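You operate a simulated robot arm through the tools that you are given. There is no shell and no other tool. Be economical: measure what you need, move in short steps, check, and stop when the job is done.

The job below is to be done with a simulated robot arm. You get a single attempt, and the scene is never put back.

TASK
Bring the green crate to the weight on the order card and add it to the total.
Fine: it is tared; target knob to the card's weight; one 500 g mandarin bag in from the ledge, or out to it; ADD once; then the OK marker on the pallet. Set down upright: green marker.

The check looks at the end state, three seconds after you hand in, the way a careful person would. Anything else that was tipped, shoved, dropped, spilled or broken makes it a failure.

THE ROBOT
A 7-joint arm with a two-finger parallel gripper on a trunk, on a base that drives. Base frame: it is fixed to the floor where the robot stands at the start and does not move with it; the origin is under the middle of the robot, x ahead of it, y to its left, z up; the surface under the hand at the start is at about z = 88. Readings come in cm, rad, newtons and seconds.
With the tool pointing down near the work surface it reaches from about 34 to 78 cm from the robot's upright axis, wherever it stands. Its first joint turns from -2.897 to 2.897 rad. Places, roughly: add key [50, 0, 120]; hold key [50, 0, 120]; ratchet lever [40, 50, 130]; red bag of mandarins [75, 125, 50]; scale power switch [50, -20, 130]; small green crate [75, 125, 50]; tare key [60, 10, 120]; top of the upper pallet [110, 120, 40]; winch crank [30, 50, 100]; zero key [60, 20, 120]. Payload 3.91 kg.
The TCP is the grasp point between the finger pads, 3 cm short of the fingertips. In the tool frame z runs along the fingers and y along their closing line. The gripper opens to 11 cm. The fingers are 2 cm wide and 1 cm thick; the gripper's body (4.8 by 11.2 cm) begins 5.5 cm behind the TCP.
Orientation is told as [roll, pitch, yaw] about the base's x, y, z axes, in that order, counted from this pose: with the fingers straight down and closing along the base's y, the tool's x points along the base's -x, its y along +y and its z along -z.

THE INTERFACE
- The arm moves only by the tool send_rows. Its argument "increments" is a list of rows, each a list of 7 numbers: the shift along the base's x, y, z in units of 500 mm (1.0 is 500 mm), then the turn, a rotation vector about the base's x, y, z in units of 45 degrees (1.0 is 45 degrees), then the closure in counts, from 0 (fully open) to 255 (shut). In form: [[x, y, z, ax, ay, az, gripper], ...]. A call has 1 to 8 rows; each row is the pose to reach, as a shift and turn from the pose commanded when the call began. A call with a number of a shift or a turn outside -1 to 1 is refused whole. A row lasts 0.2 s, in which the tool goes at most 5 cm and 0.15 rad; a call with a longer step from one row to the next is refused whole, and so is a gripper value outside its range. A pose out of reach is approached as far as the arm can. The call stops where the force on the tool passes 50 N (or 10 N more than at its start, if that is more) or the arm is blocked; 0.2 s more then pass. The fingers move at their own pace (about 15.3 cm/s each) and stop on an object; they squeeze with about 33 N. The grip force told is the motor's: it shows also when the fingers shut on nothing. Time passes only in rows, and 0.2 s behind the last, so rows that repeat a pose let the fingers close. It gives the time, the measured TCP pose, the force on the tool (base axes), the opening and the grip force at its end, in the units of the frame above (readings bear some noise), with the torque about the TCP (base axes, N m) and any sound that the robot's microphone picked up, and new pictures: "pictures" is both (left out), scene, wrist or none.
- Cameras (640 x 400 px; columns grow to the right, rows downward): "scene" is now at [0.44, 15.56, 156.97]; the picture's right is [0.04, -1.00, 0.00], its down [-0.70, -0.03, -0.71] and it looks along [0.71, 0.03, -0.70] (base axes); focal length 277 px, centre (320, 200). "wrist" rides on the gripper at [7.7, 0.7, -11.4] in the tool frame; the picture's right is [-0.09, 1.00, 0.00], its down [-0.80, -0.07, -0.59] and it looks along [-0.59, -0.05, 0.80] (tool axes); focal length 270 px, centre (320, 200).
- raise_lower(by): slides the trunk up (or, below 0, down) by that many cm; the arm and the scene camera ride with it, the base frame stays. It gives what a move gives, with no picture.
- roll_base(legs): drives the robot by 1 to 6 legs, each [ahead, turn to the left] in cm and rad, along the robot's own axes; the way and the turn of a leg run together, so that a leg with both is an arc; at most 150 cm and 3.142 rad a leg. The arm and the cameras ride along, it lands a little off, and it stops where it bumps. It gives what a move gives, and a new picture of the scene camera.
- turn_head(pan, tilt): turns the head with the scene camera to pan (to the left, within 2.705 rad either way) and tilt (down, from -0.506 to 1.204), counted from straight ahead of the robot. It gives what a move gives, and a new picture of the scene camera.
- pixel_to_xyz(camera, pixels): for up to 12 pixels [column, row] of the newest picture of that camera ("zoom" is the newest enlarged one), the place [x, y, z] in the base frame of the surface seen there, good to about 0.3 cm. No time passes.
- zoom(camera, box): a new picture of the part [left, top, right, bottom] of that camera's present view, enlarged. No time passes.
- finish_job(): hands the job in; it is judged then, once.

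Keep the steps short. Do not move on a guess: measure, check each grasp and each placing, and mend mistakes. In all there are 80 turns and 260 pictures (those below and enlarged ones count). Leave the gripper open and the arm clear of the work at the hand-in unless told otherwise, and finish with a single line.

The tools are called after ">>>" as name(argument=value, ...) on one line, values as JSON. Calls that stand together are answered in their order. send_rows: Moves the arm, as the interface text tells. Its arguments: {"type":"object","properties":{"increments":{"type":"array"},"pictures":{"type":"string","enum":["both","scene","wrist","none"]}},"required":["increments"]} The other tools are called the same way: raise_lower (by) slides the trunk up or down; roll_base (legs) drives the base; turn_head (pan, tilt) turns the head that bears the scene camera; pixel_to_xyz (camera, pixels) gives the place of the surface under pixels of a picture; zoom (camera, box) takes an enlarged picture of a part of a camera's view; finish_job () hands the job in.

At the start:

```text
time_s: 0.0
position: [41.27, -0.14, 132.57]
ee_rot: [-0.001, 0.0, 0.001]
ft_force: [-0.6, 0.4, 1.5]
ft_torque: [0.03, 0.0, 0.02]
finger_gap: 10.99
grip_force: 0.0
trunk travel left (down, up): [-55.0, 6.0]
robot x, y, heading: [-0.04, 0.13, 0.003]
head pan, tilt: [0.037, 0.78]
```

scene: 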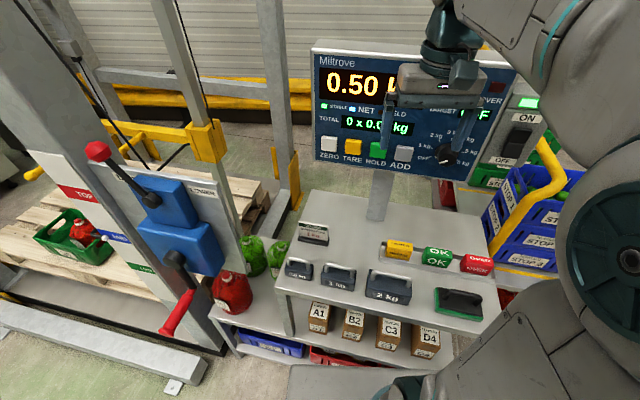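
wrist: 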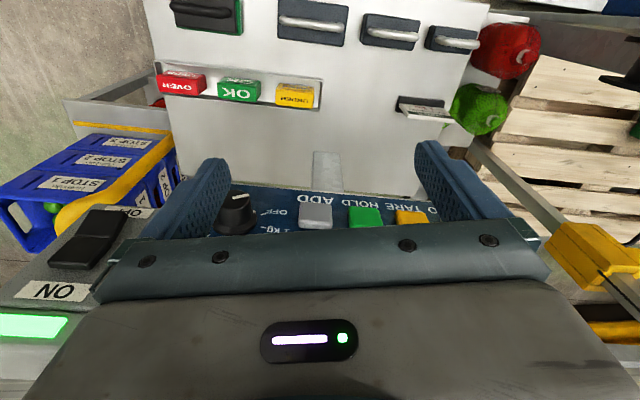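

I'll look closely first: the scale panel, the card and markers, the pallet and crate.

>>> zoom(camera="scene", box=[300, 30, 560, 192])

>>> zoom(camera="scene", box=[230, 190, 510, 365])

>>> zoom(camera="scene", box=[0, 120, 300, 308])

>>> zoom(camera="wrist", box=[360, 70, 480, 145])

```text
2.46 times, centred on (430, 111) of scene
```

zoom: 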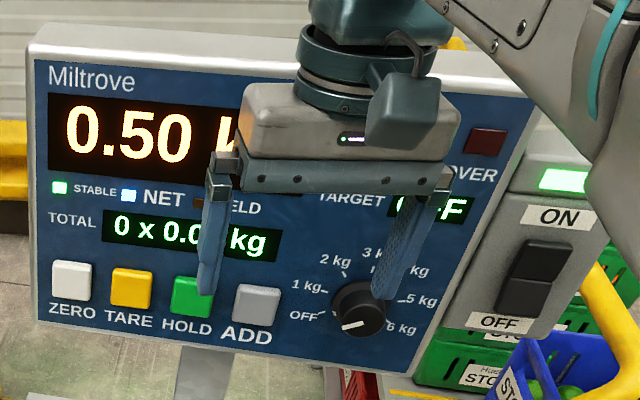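

```text
2.29 times, centred on (370, 278) of scene
```

zoom: 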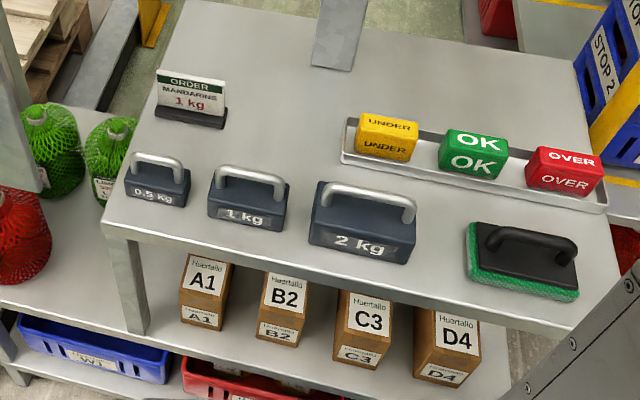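

```text
2.13 times, centred on (150, 214) of scene
```

zoom: 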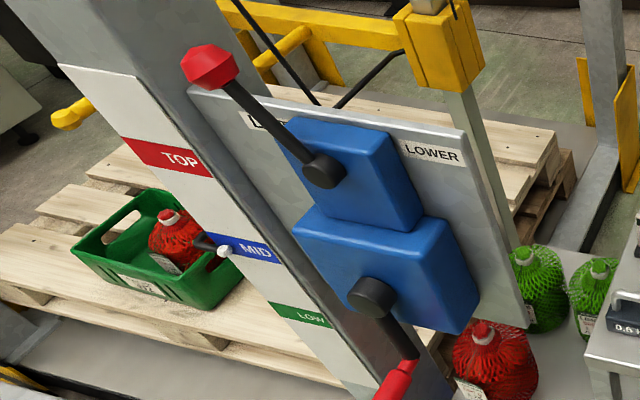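

```text
5.33 times, centred on (420, 108) of wrist
```

zoom: 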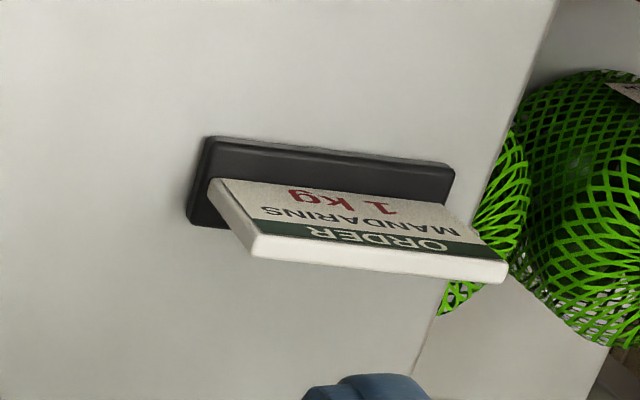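

The card says 1 kg and the display reads 0.50 NET, so one 500 g bag has to go in. I'll measure the key places and read the bag labels.

>>> pixel_to_xyz(camera="scene", pixels=[[232, 290], [228, 272], [253, 255], [276, 255], [437, 253], [437, 265], [80, 230], [75, 245], [60, 265], [100, 235], [447, 155], [404, 152]])

>>> zoom(camera="scene", box=[200, 225, 300, 325])

>>> zoom(camera="scene", box=[20, 195, 140, 270])

```text
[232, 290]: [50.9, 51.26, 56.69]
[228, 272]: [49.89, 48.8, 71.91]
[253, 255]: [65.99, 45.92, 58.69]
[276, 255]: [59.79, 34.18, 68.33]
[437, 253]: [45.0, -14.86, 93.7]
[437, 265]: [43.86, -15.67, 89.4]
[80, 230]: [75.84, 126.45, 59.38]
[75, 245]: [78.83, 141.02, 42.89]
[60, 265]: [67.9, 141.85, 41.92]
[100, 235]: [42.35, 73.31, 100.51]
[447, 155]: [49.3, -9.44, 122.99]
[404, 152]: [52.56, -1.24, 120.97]
```

```text
4.00 times, centred on (250, 275) of scene
```

zoom: 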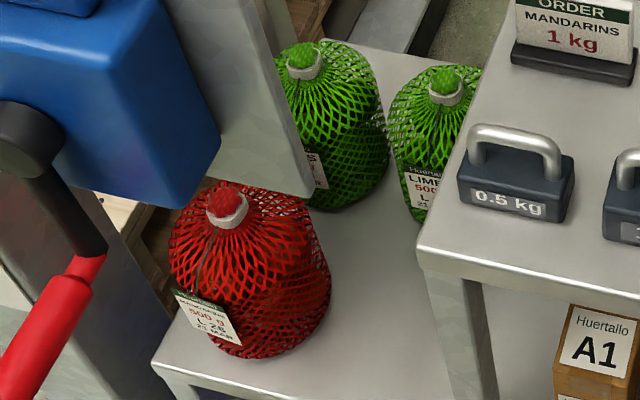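

```text
5.33 times, centred on (80, 232) of scene
```

zoom: 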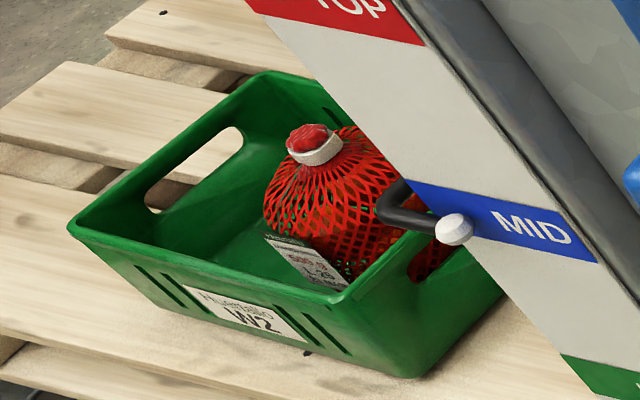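

Now the panel geometry: keys, knob and plane.

>>> pixel_to_xyz(camera="scene", pixels=[[318, 58], [318, 152], [460, 175], [497, 100], [380, 160], [425, 170], [446, 150], [440, 162], [329, 143], [404, 152], [378, 150], [465, 150]])

>>> zoom(camera="scene", box=[380, 120, 480, 183])

>>> pixel_to_xyz(camera="zoom", pixels=[[420, 220], [440, 180], [400, 225], [450, 235], [180, 200], [140, 200], [350, 240], [480, 300], [300, 320]])

```text
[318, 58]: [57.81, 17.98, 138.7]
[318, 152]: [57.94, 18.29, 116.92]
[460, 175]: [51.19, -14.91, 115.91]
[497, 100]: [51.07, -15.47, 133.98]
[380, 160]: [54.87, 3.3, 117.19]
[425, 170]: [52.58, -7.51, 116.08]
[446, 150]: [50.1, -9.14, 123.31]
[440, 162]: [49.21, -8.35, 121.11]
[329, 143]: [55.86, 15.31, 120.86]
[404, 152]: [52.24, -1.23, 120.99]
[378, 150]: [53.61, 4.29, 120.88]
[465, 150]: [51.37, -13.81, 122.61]
```

```text
6.35 times, centred on (430, 152) of scene
```

zoom: 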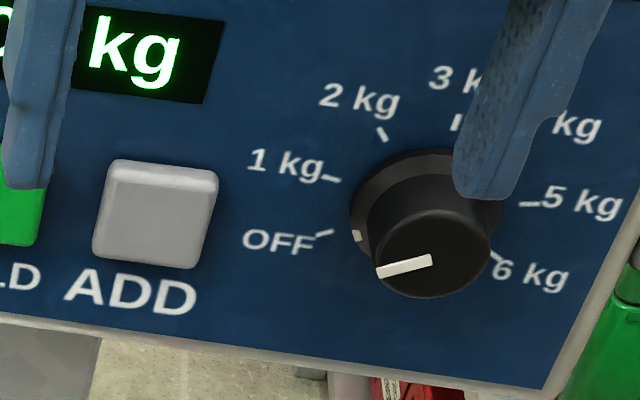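

```text
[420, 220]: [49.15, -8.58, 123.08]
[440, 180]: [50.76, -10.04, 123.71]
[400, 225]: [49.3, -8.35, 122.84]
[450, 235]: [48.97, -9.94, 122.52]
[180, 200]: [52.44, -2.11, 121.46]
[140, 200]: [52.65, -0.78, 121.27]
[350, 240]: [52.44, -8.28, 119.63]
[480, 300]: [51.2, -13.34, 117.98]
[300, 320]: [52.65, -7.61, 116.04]
```

The panel is vertical and yawed about -0.2 rad, with the knob at about (49, -9.3, 122). I'll back the base up 22 cm so the hand has room to point forward.

>>> roll_base(legs=[[-22, 0]])

>>> send_rows(increments=[[0, 0, 0, 0, -0.17, 0, 140], [0, 0, 0, 0, -0.34, 0, 140], [0, 0, 0, 0, -0.51, 0, 140], [0, 0, 0, 0, -0.68, 0, 140], [0, 0, 0, 0, -0.85, 0, 140], [0, 0, 0, 0, -1, 0, 140]], pictures="none")

>>> send_rows(increments=[[0, 0, 0, 0, -0.17, 0, 140], [0, 0, 0, 0, -0.34, 0, 140], [0, 0, 0, 0, -0.51, 0, 140], [0, 0, 0, 0, -0.68, 0, 140], [0, 0, 0, 0, -0.85, 0, 140], [0, 0, 0, 0, -1, 0, 140]], pictures="both")

```text
time_s: 1.7
position: [19.42, -0.28, 132.57]
ee_rot: [-0.001, 0.001, -0.002]
ft_force: [-0.8, -0.6, -0.1]
ft_torque: [-0.01, -0.02, 0.0]
finger_gap: 10.98
grip_force: 0.1
trunk travel left (down, up): [-55.0, 6.0]
robot x, y, heading: [-21.96, -0.05, -0.001]
head pan, tilt: [0.037, 0.78]
```

scene: 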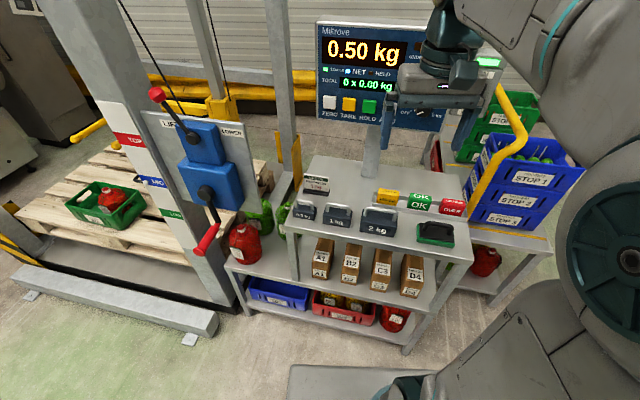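

```text
time_s: 3.1
position: [19.36, -0.22, 132.64]
ee_rot: [0.001, -0.788, -0.004]
ft_force: [-0.3, 0.0, 1.3]
ft_torque: [-0.02, 0.02, -0.03]
finger_gap: 4.91
grip_force: 0.0
trunk travel left (down, up): [-55.0, 6.0]
robot x, y, heading: [-21.82, -0.41, -0.005]
head pan, tilt: [0.037, 0.78]
```

```text
time_s: 4.5
position: [20.41, -0.3, 134.14]
ee_rot: [2.3, -1.569, -2.302]
ft_force: [0.6, 0.6, 0.3]
ft_torque: [0.03, -0.04, -0.01]
finger_gap: 4.95
grip_force: 0.1
out of reach, approached as far as the arm can: row 6
trunk travel left (down, up): [-55.0, 6.0]
robot x, y, heading: [-21.71, -0.12, 0.0]
head pan, tilt: [0.037, 0.78]
```

scene: 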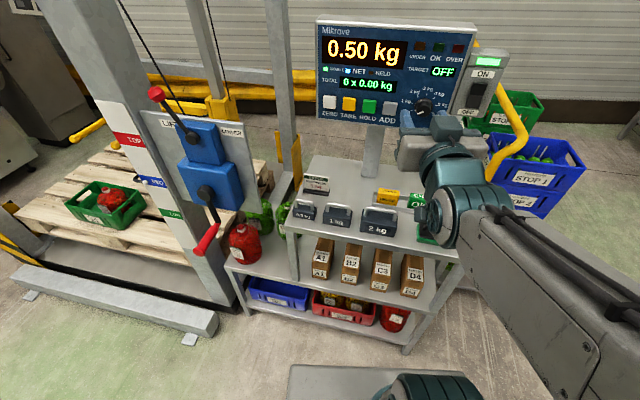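
wrist: 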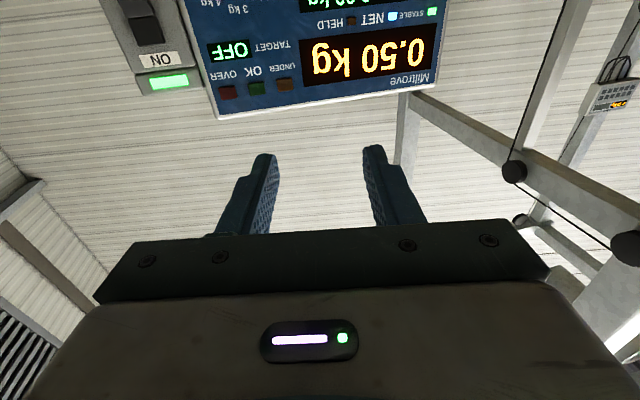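

>>> zoom(camera="scene", box=[370, 60, 490, 135])

>>> pixel_to_xyz(camera="zoom", pixels=[[280, 240], [260, 245], [310, 240], [285, 215], [285, 255], [100, 245], [200, 130], [190, 310], [345, 230], [120, 230], [80, 245]])

```text
5.33 times, centred on (430, 98) of scene
```

zoom: 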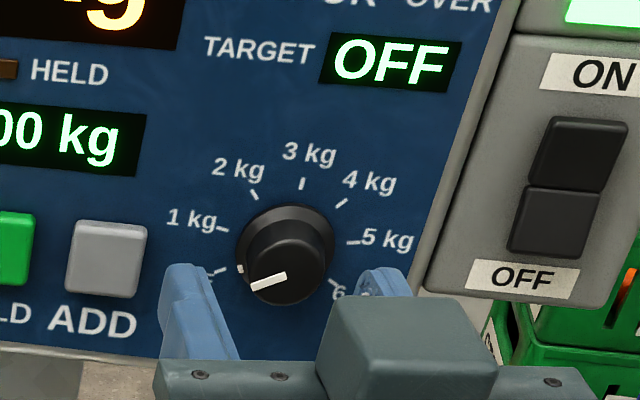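

```text
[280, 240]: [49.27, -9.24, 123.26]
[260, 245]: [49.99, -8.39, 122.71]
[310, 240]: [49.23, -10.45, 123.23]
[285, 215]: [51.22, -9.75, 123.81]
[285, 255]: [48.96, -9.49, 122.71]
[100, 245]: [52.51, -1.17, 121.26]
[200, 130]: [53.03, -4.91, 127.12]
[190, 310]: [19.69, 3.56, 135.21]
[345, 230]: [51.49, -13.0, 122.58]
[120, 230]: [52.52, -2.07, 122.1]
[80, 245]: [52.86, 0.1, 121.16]
```

>>> pixel_to_xyz(camera="zoom", pixels=[[288, 270], [295, 295], [295, 302], [250, 275], [322, 265], [290, 243], [285, 275], [242, 230], [333, 225], [300, 185], [222, 230], [220, 270]])

>>> send_rows(increments=[[0.1, 0, 0, 0, 0, -0.13, 140], [0.2, -0.05, -0.05, 0, 0, -0.255, 140], [0.25, -0.1, -0.1, 0, 0, -0.255, 140], [0.3, -0.12, -0.15, 0, 0, -0.255, 140], [0.3, -0.14, -0.22, 0, 0, -0.255, 140]], pictures="both")

```text
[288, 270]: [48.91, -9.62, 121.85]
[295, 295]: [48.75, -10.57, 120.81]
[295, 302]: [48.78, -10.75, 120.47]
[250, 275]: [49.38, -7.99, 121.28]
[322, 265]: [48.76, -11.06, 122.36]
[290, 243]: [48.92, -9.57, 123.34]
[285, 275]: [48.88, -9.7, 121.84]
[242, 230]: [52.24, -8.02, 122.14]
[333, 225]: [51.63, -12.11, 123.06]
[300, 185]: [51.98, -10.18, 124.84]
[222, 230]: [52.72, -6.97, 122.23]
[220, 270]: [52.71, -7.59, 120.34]
```

```text
refused: row 2 steps farther than a row can; nothing moved
```

Knob face centre is (48.9, -9.6, 121.9). I'll move to a pre-grasp spot in front of it, squared to the panel.

>>> send_rows(increments=[[0.068, -0.026, -0.035, 0, 0, -0.05, 120], [0.137, -0.052, -0.071, 0, 0, -0.1, 120], [0.205, -0.078, -0.107, 0, 0, -0.15, 120], [0.274, -0.105, -0.142, 0, 0, -0.2, 120], [0.343, -0.131, -0.178, 0, 0, -0.25, 120], [0.412, -0.157, -0.213, 0, 0, -0.255, 120]], pictures="both")

```text
time_s: 5.9
position: [41.11, -8.1, 123.48]
ee_rot: [1.13, -1.569, -1.331]
ft_force: [0.2, -0.7, -0.6]
ft_torque: [-0.01, 0.0, 0.01]
finger_gap: 5.81
grip_force: 0.2
trunk travel left (down, up): [-55.0, 6.0]
robot x, y, heading: [-21.62, 0.14, 0.002]
head pan, tilt: [0.037, 0.78]
```

scene: 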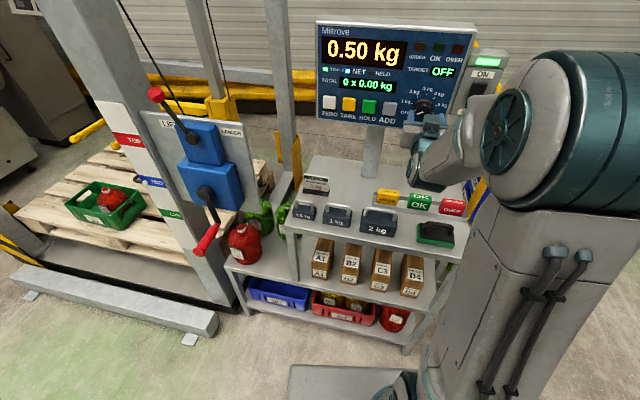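
wrist: 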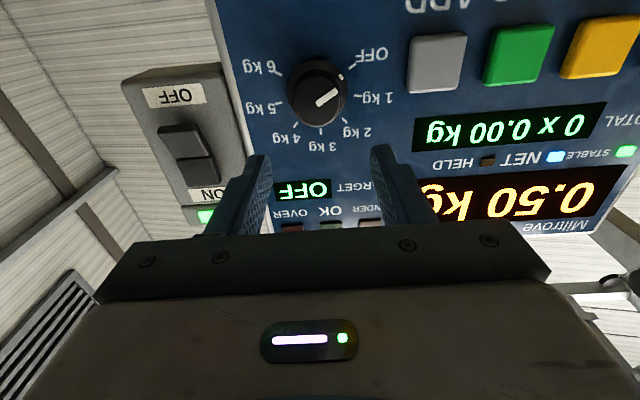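

Aligned; the knob needs z -1.6 cm and then +7 cm forward. The open gap of 5.8 cm clears it.

>>> send_rows(increments=[[0.02, -0.004, -0.032, 0, 0, 0, 120], [0.08, -0.016, -0.032, 0, 0, 0, 120], [0.14, -0.027, -0.032, 0, 0, 0, 120], [0.14, -0.027, -0.032, 0, 0, 0, 120]], pictures="both")

```text
time_s: 6.9
position: [48.03, -9.56, 121.89]
ee_rot: [1.68, -1.569, -1.881]
ft_force: [-1.0, 0.1, 0.0]
ft_torque: [0.03, 0.01, 0.01]
finger_gap: 5.82
grip_force: 0.2
trunk travel left (down, up): [-55.0, 6.0]
robot x, y, heading: [-22.05, 0.1, -0.003]
head pan, tilt: [0.037, 0.78]
```

scene: 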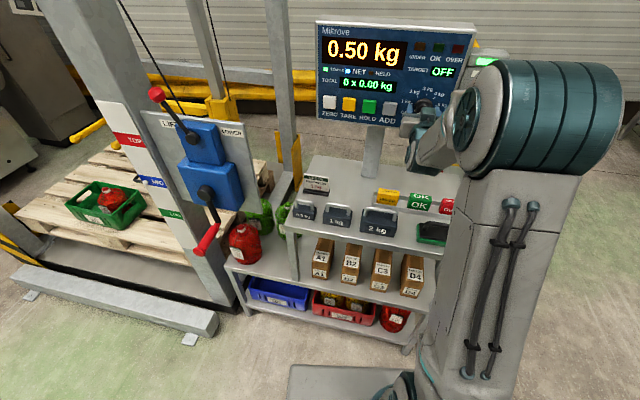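
wrist: 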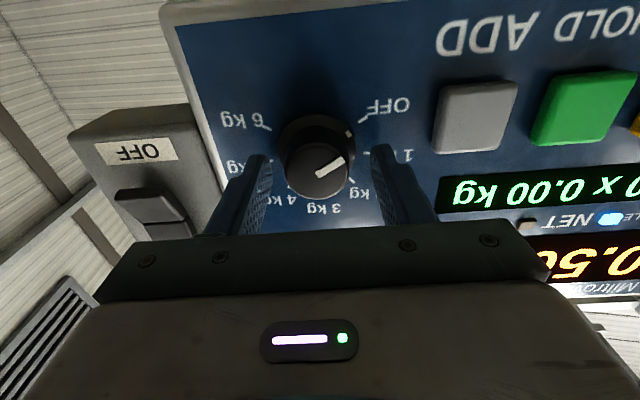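

>>> send_rows(increments=[[0, 0, 0, 0, 0, 0, 255], [0, 0, 0, 0, 0, 0, 255], [0, 0, 0, 0.147, -0.03, 0, 255], [0, 0, 0, 0.294, -0.06, 0, 255], [0, 0, 0, 0.441, -0.09, 0, 255], [0, 0, 0, 0.588, -0.12, 0, 255], [0, 0, 0, 0.76, -0.155, 0, 255]], pictures="both")

>>> zoom(camera="scene", box=[310, 15, 490, 135])

```text
time_s: 8.5
position: [48.0, -9.79, 121.77]
ee_rot: [1.567, -0.957, -1.773]
ft_force: [-1.2, -10.5, -5.1]
ft_torque: [0.09, 0.53, -0.12]
finger_gap: 3.7
grip_force: 45.5
trunk travel left (down, up): [-55.0, 6.0]
robot x, y, heading: [-21.51, 0.11, -0.004]
head pan, tilt: [0.037, 0.78]
```

scene: 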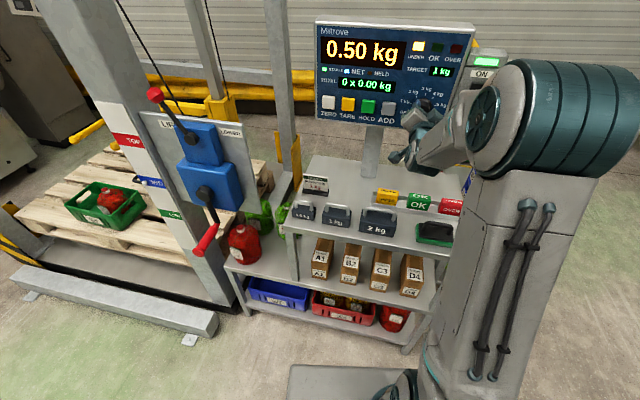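
wrist: 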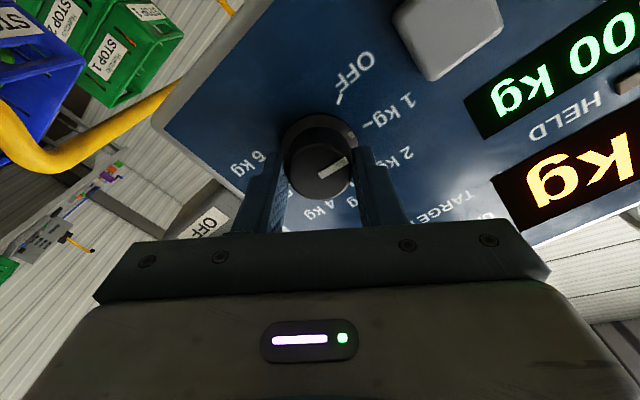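

```text
3.33 times, centred on (400, 75) of scene
```

zoom: 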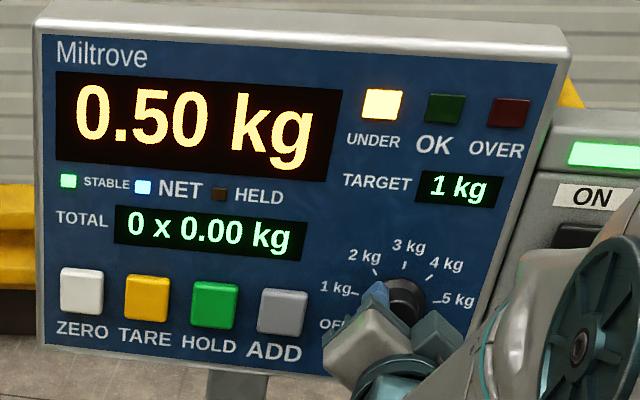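

Target now reads 1 kg and UNDER is lit. I'll open, back off along the axis and check it stays.

>>> send_rows(increments=[[0, 0, 0, 0, 0, 0, 120], [0, 0, 0, 0, 0, 0, 120], [-0.08, 0.016, 0, 0, 0, 0, 120], [-0.16, 0.032, 0, 0, 0, 0, 120], [-0.22, 0.044, 0, -0.19, 0.038, 0, 120], [-0.22, 0.044, 0, -0.38, 0.076, 0, 120], [-0.22, 0.044, 0, -0.57, 0.114, 0, 120], [-0.22, 0.044, 0, -0.76, 0.155, 0, 120]], pictures="scene")

>>> zoom(camera="scene", box=[310, 15, 490, 135])

>>> zoom(camera="scene", box=[0, 80, 320, 280])

>>> pixel_to_xyz(camera="scene", pixels=[[245, 240], [240, 228], [238, 255], [250, 268], [112, 198], [100, 185], [150, 205], [90, 225], [66, 195], [140, 195], [200, 270], [270, 260]])

```text
refused: row 5 steps farther than a row can; nothing moved
```

```text
3.33 times, centred on (400, 75) of scene
```

zoom: 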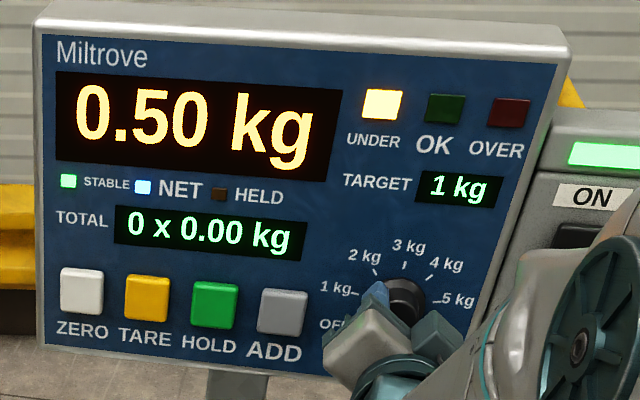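

```text
2.00 times, centred on (160, 180) of scene
```

zoom: 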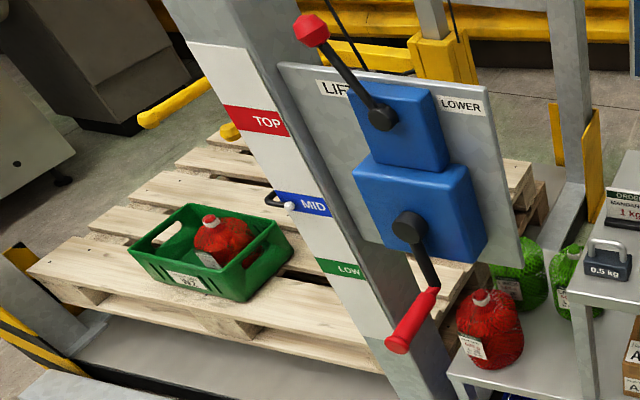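

```text
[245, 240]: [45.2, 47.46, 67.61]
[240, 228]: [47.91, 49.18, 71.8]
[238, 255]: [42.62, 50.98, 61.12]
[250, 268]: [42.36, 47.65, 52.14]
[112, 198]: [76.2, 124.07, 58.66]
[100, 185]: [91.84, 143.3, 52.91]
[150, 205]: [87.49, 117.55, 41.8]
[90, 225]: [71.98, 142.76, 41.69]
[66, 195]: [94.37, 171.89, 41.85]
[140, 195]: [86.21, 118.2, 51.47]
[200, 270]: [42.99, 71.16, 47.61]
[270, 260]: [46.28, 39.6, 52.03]
```

Splitting the retreat in two moves.

>>> send_rows(increments=[[0, 0, 0, 0, 0, 0, 120], [0, 0, 0, 0, 0, 0, 120], [-0.08, 0.016, 0, 0, 0, 0, 120], [-0.16, 0.032, 0, 0, 0, 0, 120], [-0.24, 0.048, 0, 0, 0, 0, 120]], pictures="scene")

>>> zoom(camera="scene", box=[310, 15, 490, 135])

>>> pixel_to_xyz(camera="scene", pixels=[[197, 250], [217, 228], [203, 195], [157, 94], [192, 135], [140, 118], [245, 125], [252, 207], [175, 200], [318, 185], [276, 220], [232, 180]])

```text
time_s: 9.7
position: [36.04, -6.87, 121.95]
ee_rot: [1.574, -0.959, -1.774]
ft_force: [-0.6, 0.0, -1.1]
ft_torque: [0.0, -0.02, 0.01]
finger_gap: 5.82
grip_force: 0.0
trunk travel left (down, up): [-55.0, 6.0]
robot x, y, heading: [-22.11, -0.03, 0.002]
head pan, tilt: [0.037, 0.78]
```

scene: 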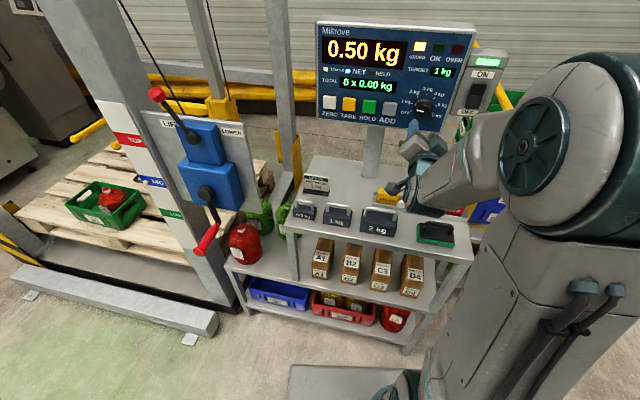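

```text
3.33 times, centred on (400, 75) of scene
```

zoom: 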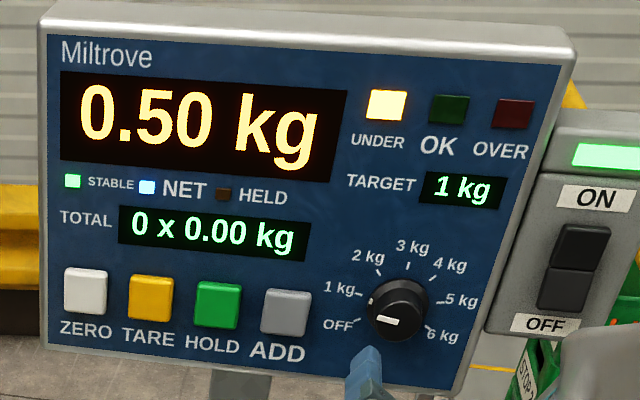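

```text
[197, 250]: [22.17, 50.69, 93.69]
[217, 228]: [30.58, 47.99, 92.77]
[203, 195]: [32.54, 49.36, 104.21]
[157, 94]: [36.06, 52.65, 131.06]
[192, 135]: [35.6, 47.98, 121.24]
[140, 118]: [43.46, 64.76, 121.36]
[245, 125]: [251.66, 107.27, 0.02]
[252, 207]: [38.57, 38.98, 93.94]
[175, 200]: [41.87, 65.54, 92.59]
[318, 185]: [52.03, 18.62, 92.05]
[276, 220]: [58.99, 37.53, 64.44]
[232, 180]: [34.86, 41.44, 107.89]
```

The knob stays at 1 kg. Next I measure the floor obstacles near the mast and the crate and bag details, and unroll the hand.

>>> pixel_to_xyz(camera="scene", pixels=[[30, 280], [110, 300], [200, 325], [190, 340], [20, 250], [240, 310], [350, 340], [290, 320], [245, 268], [233, 262], [120, 190], [106, 190]])

>>> send_rows(increments=[[0, 0, 0, -0.147, 0.03, 0, 100], [0, 0, 0, -0.294, 0.06, 0, 50], [0, 0, 0, -0.441, 0.09, 0, 0], [0, 0, 0, -0.588, 0.12, 0, 0], [0, 0, 0, -0.76, 0.155, 0, 0], [-0.08, 0.05, 0, -0.76, 0.155, 0, 0]], pictures="none")

>>> turn_head(pan=0.9, tilt=0.6)

```text
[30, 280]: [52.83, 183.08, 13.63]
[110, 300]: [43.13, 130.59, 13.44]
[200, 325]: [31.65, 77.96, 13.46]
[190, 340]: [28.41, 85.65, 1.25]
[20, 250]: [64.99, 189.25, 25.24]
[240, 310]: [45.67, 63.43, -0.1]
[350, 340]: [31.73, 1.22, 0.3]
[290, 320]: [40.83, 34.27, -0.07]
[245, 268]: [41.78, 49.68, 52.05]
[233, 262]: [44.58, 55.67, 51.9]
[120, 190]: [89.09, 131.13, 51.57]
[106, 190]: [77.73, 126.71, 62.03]
```

```text
time_s: 11.1
position: [31.93, -4.5, 121.94]
ee_rot: [2.901, -1.57, -3.1]
ft_force: [-1.0, -0.4, -0.1]
ft_torque: [0.01, -0.03, 0.01]
finger_gap: 11.02
grip_force: 0.1
trunk travel left (down, up): [-55.0, 6.0]
robot x, y, heading: [-21.52, 0.13, -0.001]
head pan, tilt: [0.037, 0.78]
```

```text
time_s: 12.2
position: [32.1, -4.56, 121.85]
ee_rot: [1.593, -1.568, -1.791]
ft_force: [0.0, 0.2, -0.7]
ft_torque: [0.03, -0.03, -0.01]
finger_gap: 10.98
grip_force: 0.0
trunk travel left (down, up): [-55.0, 6.0]
robot x, y, heading: [-21.78, -0.16, -0.003]
head pan, tilt: [0.901, 0.6]
```

scene: 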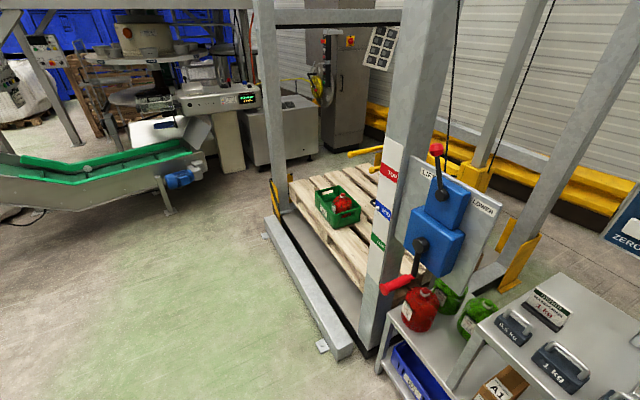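

>>> zoom(camera="scene", box=[280, 160, 400, 235])

>>> pixel_to_xyz(camera="zoom", pixels=[[190, 150], [325, 140], [425, 250], [270, 300], [190, 255], [260, 200], [330, 230], [340, 250], [330, 190], [100, 260], [400, 350], [250, 230]])

>>> zoom(camera="scene", box=[370, 220, 530, 320])

>>> pixel_to_xyz(camera="zoom", pixels=[[205, 290], [205, 272], [200, 310], [130, 350], [280, 340], [200, 430], [150, 240], [290, 220], [100, 245], [200, 390], [120, 390], [260, 390]])

```text
5.33 times, centred on (340, 198) of scene
```

zoom: 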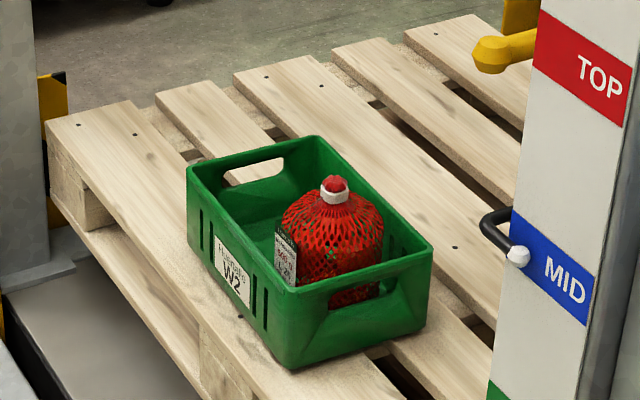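

```text
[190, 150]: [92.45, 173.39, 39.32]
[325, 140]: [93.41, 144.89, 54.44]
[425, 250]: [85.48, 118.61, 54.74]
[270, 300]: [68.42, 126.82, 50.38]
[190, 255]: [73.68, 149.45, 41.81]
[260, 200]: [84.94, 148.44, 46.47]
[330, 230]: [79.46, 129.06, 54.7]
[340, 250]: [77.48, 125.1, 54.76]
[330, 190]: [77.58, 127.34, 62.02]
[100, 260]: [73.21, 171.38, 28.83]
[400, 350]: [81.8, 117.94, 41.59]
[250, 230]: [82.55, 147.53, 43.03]
```

```text
4.00 times, centred on (450, 270) of scene
```

zoom: 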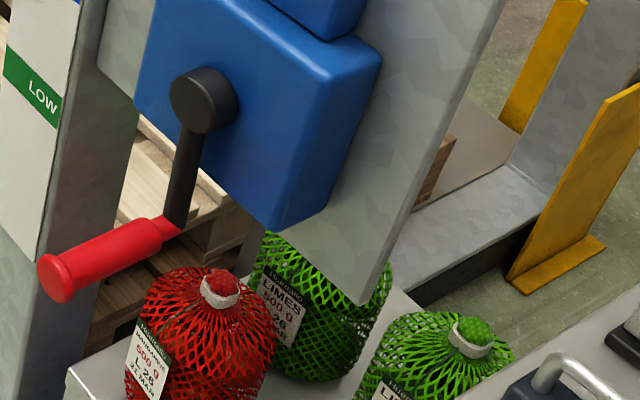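

```text
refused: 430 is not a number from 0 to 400
```

>>> pixel_to_xyz(camera="zoom", pixels=[[222, 290], [222, 272], [240, 298], [200, 298], [185, 340], [275, 345], [150, 240], [290, 220], [60, 295], [360, 300], [180, 215], [470, 340]])

```text
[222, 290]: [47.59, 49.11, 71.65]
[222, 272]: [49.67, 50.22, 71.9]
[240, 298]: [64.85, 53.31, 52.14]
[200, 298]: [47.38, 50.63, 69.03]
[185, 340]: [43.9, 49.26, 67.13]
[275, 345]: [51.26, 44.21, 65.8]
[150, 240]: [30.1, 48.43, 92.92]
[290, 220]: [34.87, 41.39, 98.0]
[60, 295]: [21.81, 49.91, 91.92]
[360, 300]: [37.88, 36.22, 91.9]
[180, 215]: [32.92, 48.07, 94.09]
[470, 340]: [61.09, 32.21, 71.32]
```

I'll drive to a stand from which the hand can approach the red bag from front-right under the winch plate (plate bottom z≈91, crank handle at (22–31, 49, 92)). First I swing away to the right, back up, then face 0.4 rad left.

>>> roll_base(legs=[[0, -1.11], [-18, 0], [0, 1.51]])

>>> turn_head(pan=0.1, tilt=0.8)

```text
time_s: 20.2
position: [20.85, 34.16, 121.83]
ee_rot: [1.653, -1.569, -1.428]
ft_force: [-0.4, 0.3, -0.7]
ft_torque: [0.01, 0.02, -0.01]
finger_gap: 11.0
grip_force: 0.0
trunk travel left (down, up): [-55.0, 6.0]
robot x, y, heading: [-30.04, 16.05, 0.427]
head pan, tilt: [0.901, 0.6]
```

scene: 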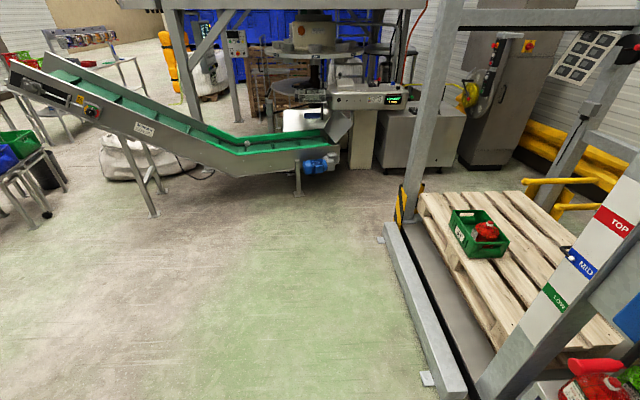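

```text
time_s: 21.4
position: [20.95, 34.14, 121.86]
ee_rot: [1.668, -1.569, -1.442]
ft_force: [-0.1, 1.2, -0.6]
ft_torque: [0.03, 0.02, -0.03]
finger_gap: 11.0
grip_force: 0.0
trunk travel left (down, up): [-55.0, 6.0]
robot x, y, heading: [-30.07, 16.16, 0.427]
head pan, tilt: [0.099, 0.799]
```

scene: 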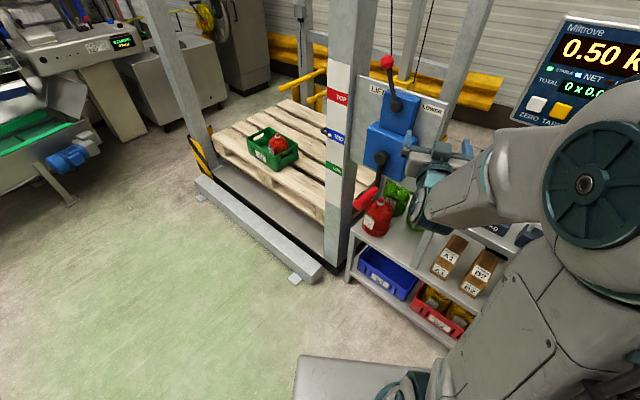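

Now lower the trunk 51 cm (the path is clear), then yaw the hand to 0.42 and tilt it 30° down.

>>> raise_lower(by=-51)

>>> send_rows(increments=[[0, 0, 0, 0, 0, 0.13, 0], [0, 0, 0, 0, 0, 0.25, 0]], pictures="none")

>>> send_rows(increments=[[0, 0, 0, -0.068, 0.152, 0, 0], [0, 0, 0, -0.136, 0.304, 0, 0], [0, 0, 0, -0.204, 0.456, 0, 0], [0, 0, 0, -0.272, 0.609, 0, 0]], pictures="both")

```text
refused: -51 is not a number from -40 to 40
```

```text
time_s: 22.0
position: [20.86, 34.12, 121.92]
ee_rot: [1.528, -1.568, -1.103]
ft_force: [-0.4, 0.0, 0.3]
ft_torque: [0.04, -0.01, -0.01]
finger_gap: 11.01
grip_force: 0.0
trunk travel left (down, up): [-55.0, 6.0]
robot x, y, heading: [-30.17, 16.01, 0.425]
head pan, tilt: [0.099, 0.799]
```

```text
time_s: 23.0
position: [20.92, 34.1, 121.86]
ee_rot: [0.005, -1.045, 0.413]
ft_force: [0.0, 0.2, -0.5]
ft_torque: [-0.01, 0.04, 0.01]
finger_gap: 10.99
grip_force: 0.0
trunk travel left (down, up): [-55.0, 6.0]
robot x, y, heading: [-29.79, 16.11, 0.426]
head pan, tilt: [0.099, 0.799]
```

scene: 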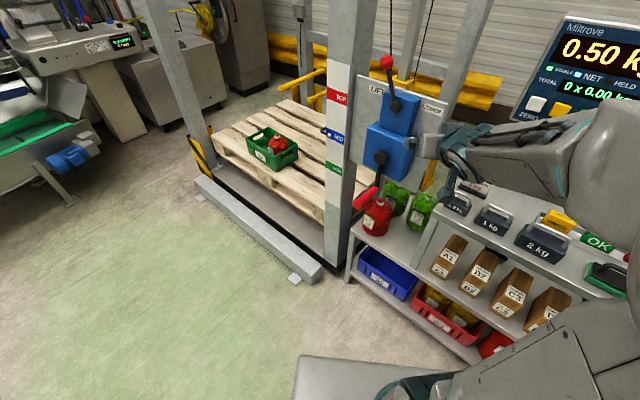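
wrist: 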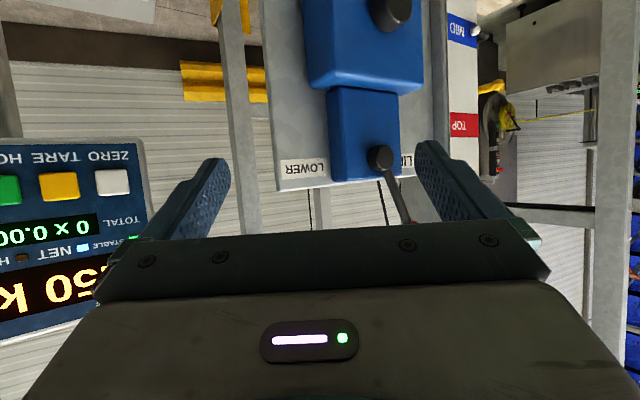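

>>> raise_lower(by=-37)

>>> turn_head(pan=0.15, tilt=0.7)

>>> zoom(camera="wrist", box=[0, 0, 640, 400])

```text
time_s: 26.6
position: [20.9, 34.15, 84.85]
ee_rot: [0.005, -1.047, 0.415]
ft_force: [0.0, -0.7, 0.0]
ft_torque: [-0.01, 0.01, 0.03]
finger_gap: 10.99
grip_force: 0.0
trunk travel left (down, up): [-18.0, 43.0]
robot x, y, heading: [-29.86, 15.95, 0.426]
head pan, tilt: [0.099, 0.799]
```

```text
time_s: 27.2
position: [20.85, 34.18, 84.91]
ee_rot: [0.005, -1.046, 0.416]
ft_force: [1.5, -0.1, -0.7]
ft_torque: [0.0, -0.03, 0.0]
finger_gap: 10.98
grip_force: 0.0
trunk travel left (down, up): [-18.0, 43.0]
robot x, y, heading: [-29.82, 16.19, 0.429]
head pan, tilt: [0.15, 0.7]
```

scene: 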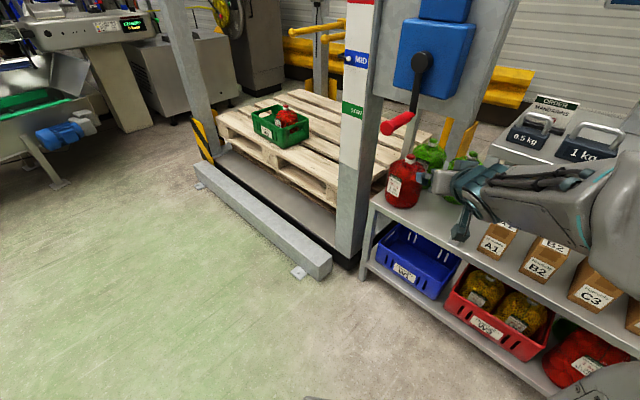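

```text
1.00 times, centred on (320, 200) of wrist (not enlarged: the box is as wide or as high as the picture)
```

zoom: 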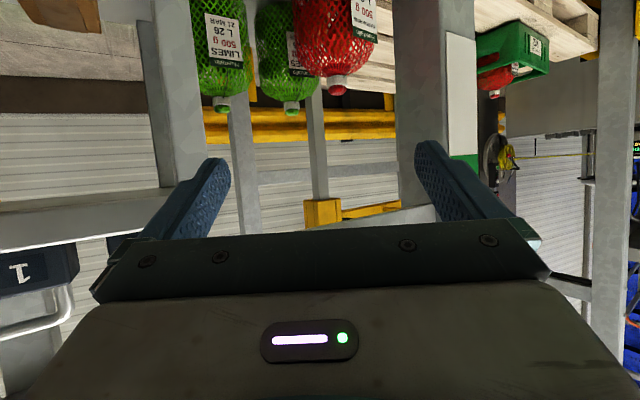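

The wrist sees the red bag clearly with its knot at (337,85). I'll measure its neck from both cameras.

>>> pixel_to_xyz(camera="wrist", pixels=[[337, 91], [337, 82], [337, 74], [330, 82], [345, 82], [337, 65], [337, 45], [300, 55], [377, 20]])

>>> zoom(camera="scene", box=[370, 120, 490, 210])

>>> zoom(camera="wrist", box=[280, 0, 400, 100])

```text
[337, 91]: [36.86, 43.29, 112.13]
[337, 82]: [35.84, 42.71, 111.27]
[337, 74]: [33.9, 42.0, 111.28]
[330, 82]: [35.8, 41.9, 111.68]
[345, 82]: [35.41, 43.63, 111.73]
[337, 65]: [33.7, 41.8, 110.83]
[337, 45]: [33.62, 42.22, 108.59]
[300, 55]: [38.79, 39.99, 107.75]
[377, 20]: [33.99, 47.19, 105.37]
```

```text
4.44 times, centred on (430, 165) of scene
```

zoom: 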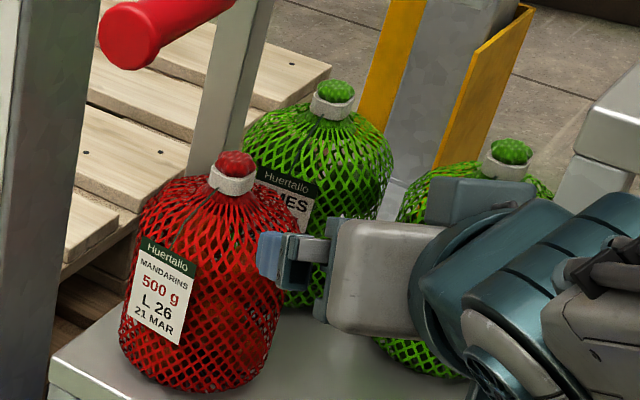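

```text
4.00 times, centred on (340, 50) of wrist
```

zoom: 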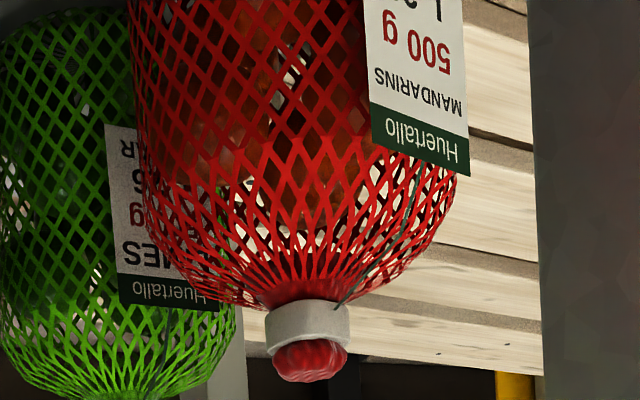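

>>> pixel_to_xyz(camera="zoom", pixels=[[307, 325], [270, 325], [347, 325], [307, 365], [307, 305], [307, 290], [250, 290], [400, 240], [180, 240]])

>>> pixel_to_xyz(camera="scene", pixels=[[423, 156], [422, 161], [418, 162], [426, 162], [421, 166], [410, 170], [397, 147], [415, 78]])

```text
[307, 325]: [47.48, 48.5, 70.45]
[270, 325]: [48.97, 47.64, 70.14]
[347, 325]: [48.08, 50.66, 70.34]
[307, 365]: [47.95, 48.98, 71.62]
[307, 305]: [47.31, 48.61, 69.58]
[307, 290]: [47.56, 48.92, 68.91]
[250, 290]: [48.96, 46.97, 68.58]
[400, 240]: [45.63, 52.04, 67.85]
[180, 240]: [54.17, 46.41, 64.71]
```

```text
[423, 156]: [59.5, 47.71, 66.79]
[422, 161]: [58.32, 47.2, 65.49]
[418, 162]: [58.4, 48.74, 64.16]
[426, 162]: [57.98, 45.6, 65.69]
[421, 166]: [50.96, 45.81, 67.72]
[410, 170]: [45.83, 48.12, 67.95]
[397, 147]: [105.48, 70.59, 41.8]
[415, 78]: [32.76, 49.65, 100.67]
```

Ring centre is about (49, 49.2, 70.4). I'll check the desk leg and edge near the right finger before advancing.

>>> zoom(camera="wrist", box=[0, 0, 640, 399])

>>> pixel_to_xyz(camera="zoom", pixels=[[180, 120], [195, 60], [160, 60], [195, 140], [100, 205], [150, 190], [60, 210], [225, 45], [225, 100]])

```text
1.00 times, centred on (320, 200) of wrist (not enlarged: the box is as wide or as high as the picture)
```

zoom: 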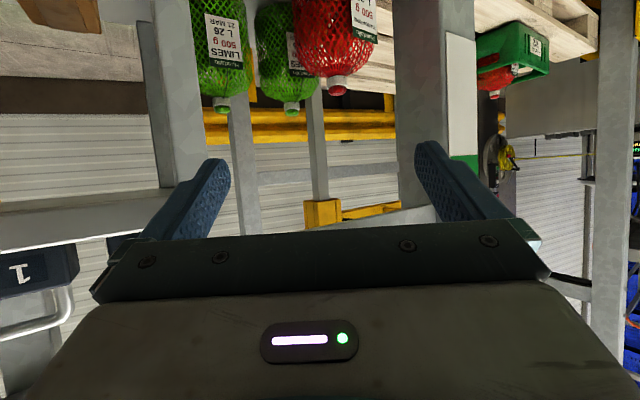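

```text
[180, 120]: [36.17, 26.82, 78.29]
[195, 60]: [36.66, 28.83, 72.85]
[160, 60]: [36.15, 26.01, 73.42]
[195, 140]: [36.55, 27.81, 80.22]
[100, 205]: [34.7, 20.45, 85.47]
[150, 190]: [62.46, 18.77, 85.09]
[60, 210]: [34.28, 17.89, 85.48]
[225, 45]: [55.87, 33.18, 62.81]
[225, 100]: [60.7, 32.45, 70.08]
```

The leg is at (36.5, 26–29), which leaves good clearance. Lower 13.5 cm and drive 16 cm forward.

>>> raise_lower(by=-13.5)

>>> roll_base(legs=[[16, 0]])

>>> zoom(camera="wrist", box=[200, 0, 440, 150])

>>> pixel_to_xyz(camera="zoom", pixels=[[320, 200], [320, 160], [320, 120], [320, 80], [320, 240]])

```text
time_s: 28.9
position: [20.95, 34.2, 71.41]
ee_rot: [0.005, -1.047, 0.415]
ft_force: [-0.3, 0.4, -0.1]
ft_torque: [-0.01, 0.01, 0.01]
finger_gap: 11.01
grip_force: 0.1
trunk travel left (down, up): [-4.5, 56.5]
robot x, y, heading: [-29.99, 16.08, 0.424]
head pan, tilt: [0.15, 0.7]
```

```text
time_s: 30.3
position: [35.57, 40.69, 71.31]
ee_rot: [0.005, -1.048, 0.415]
ft_force: [-0.8, 0.4, -0.2]
ft_torque: [-0.01, 0.02, 0.0]
finger_gap: 10.99
grip_force: 0.1
trunk travel left (down, up): [-4.5, 56.5]
robot x, y, heading: [-15.39, 22.64, 0.422]
head pan, tilt: [0.15, 0.7]
```

scene: 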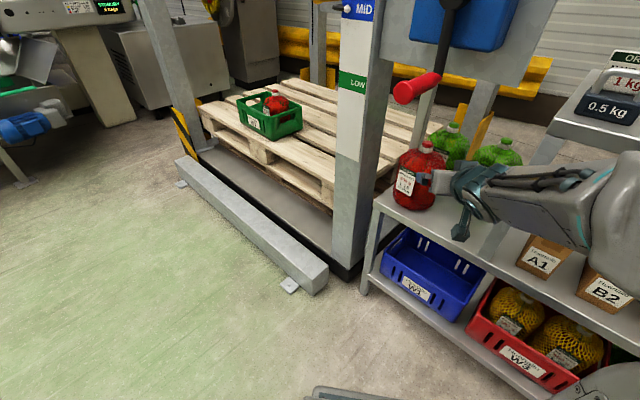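

```text
2.67 times, centred on (320, 75) of wrist
```

zoom: 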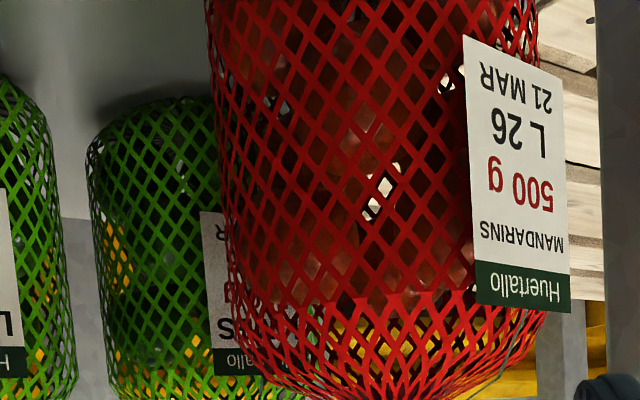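

```text
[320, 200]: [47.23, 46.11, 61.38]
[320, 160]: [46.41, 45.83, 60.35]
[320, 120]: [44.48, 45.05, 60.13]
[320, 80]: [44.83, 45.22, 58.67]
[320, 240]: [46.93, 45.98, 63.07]
```

Lateral 2.4 cm, then 14.4 cm forward along the hand's heading, fingers open, to straddle the ring.

>>> send_rows(increments=[[-0.0192, 0.0434, 0, 0, 0, 0, 0], [0.0686, 0.0822, 0, 0, 0, 0, 0], [0.1563, 0.121, 0, 0, 0, 0, 0], [0.244, 0.16, 0, 0, 0, 0, 0]], pictures="both")

>>> zoom(camera="scene", box=[370, 120, 490, 220])

```text
time_s: 31.3
position: [47.51, 48.67, 71.45]
ee_rot: [0.008, -1.049, 0.415]
ft_force: [-0.1, 0.5, 1.0]
ft_torque: [-0.02, 0.02, -0.01]
finger_gap: 11.02
grip_force: 0.1
trunk travel left (down, up): [-4.5, 56.5]
robot x, y, heading: [-15.34, 22.29, 0.424]
head pan, tilt: [0.15, 0.7]
```

scene: 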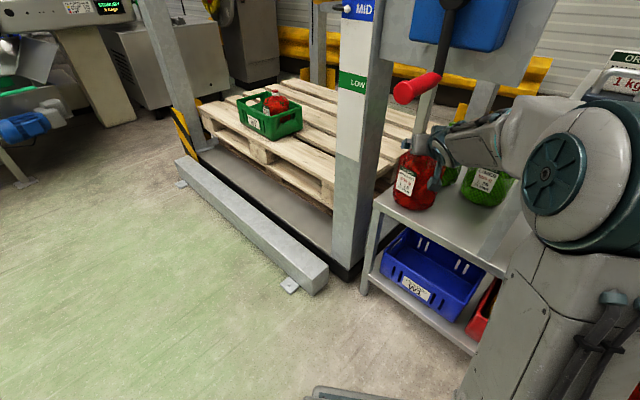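
wrist: 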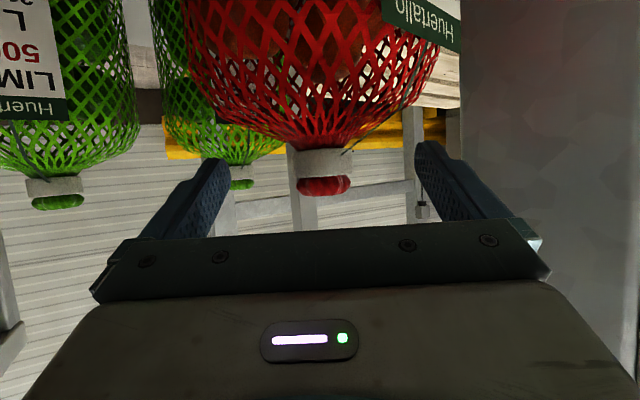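

```text
4.00 times, centred on (430, 170) of scene
```

zoom: 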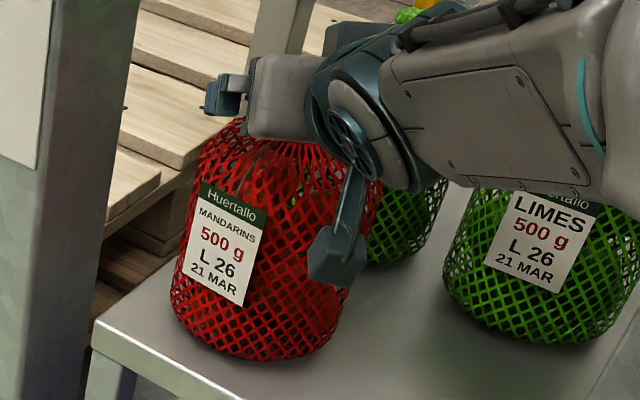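

>>> pixel_to_xyz(camera="wrist", pixels=[[320, 162], [290, 162], [350, 162], [322, 186], [240, 180], [322, 148]])

```text
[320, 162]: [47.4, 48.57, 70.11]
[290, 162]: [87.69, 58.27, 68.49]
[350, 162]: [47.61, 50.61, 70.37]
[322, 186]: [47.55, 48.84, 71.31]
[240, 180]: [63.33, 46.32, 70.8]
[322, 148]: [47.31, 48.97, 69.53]
```

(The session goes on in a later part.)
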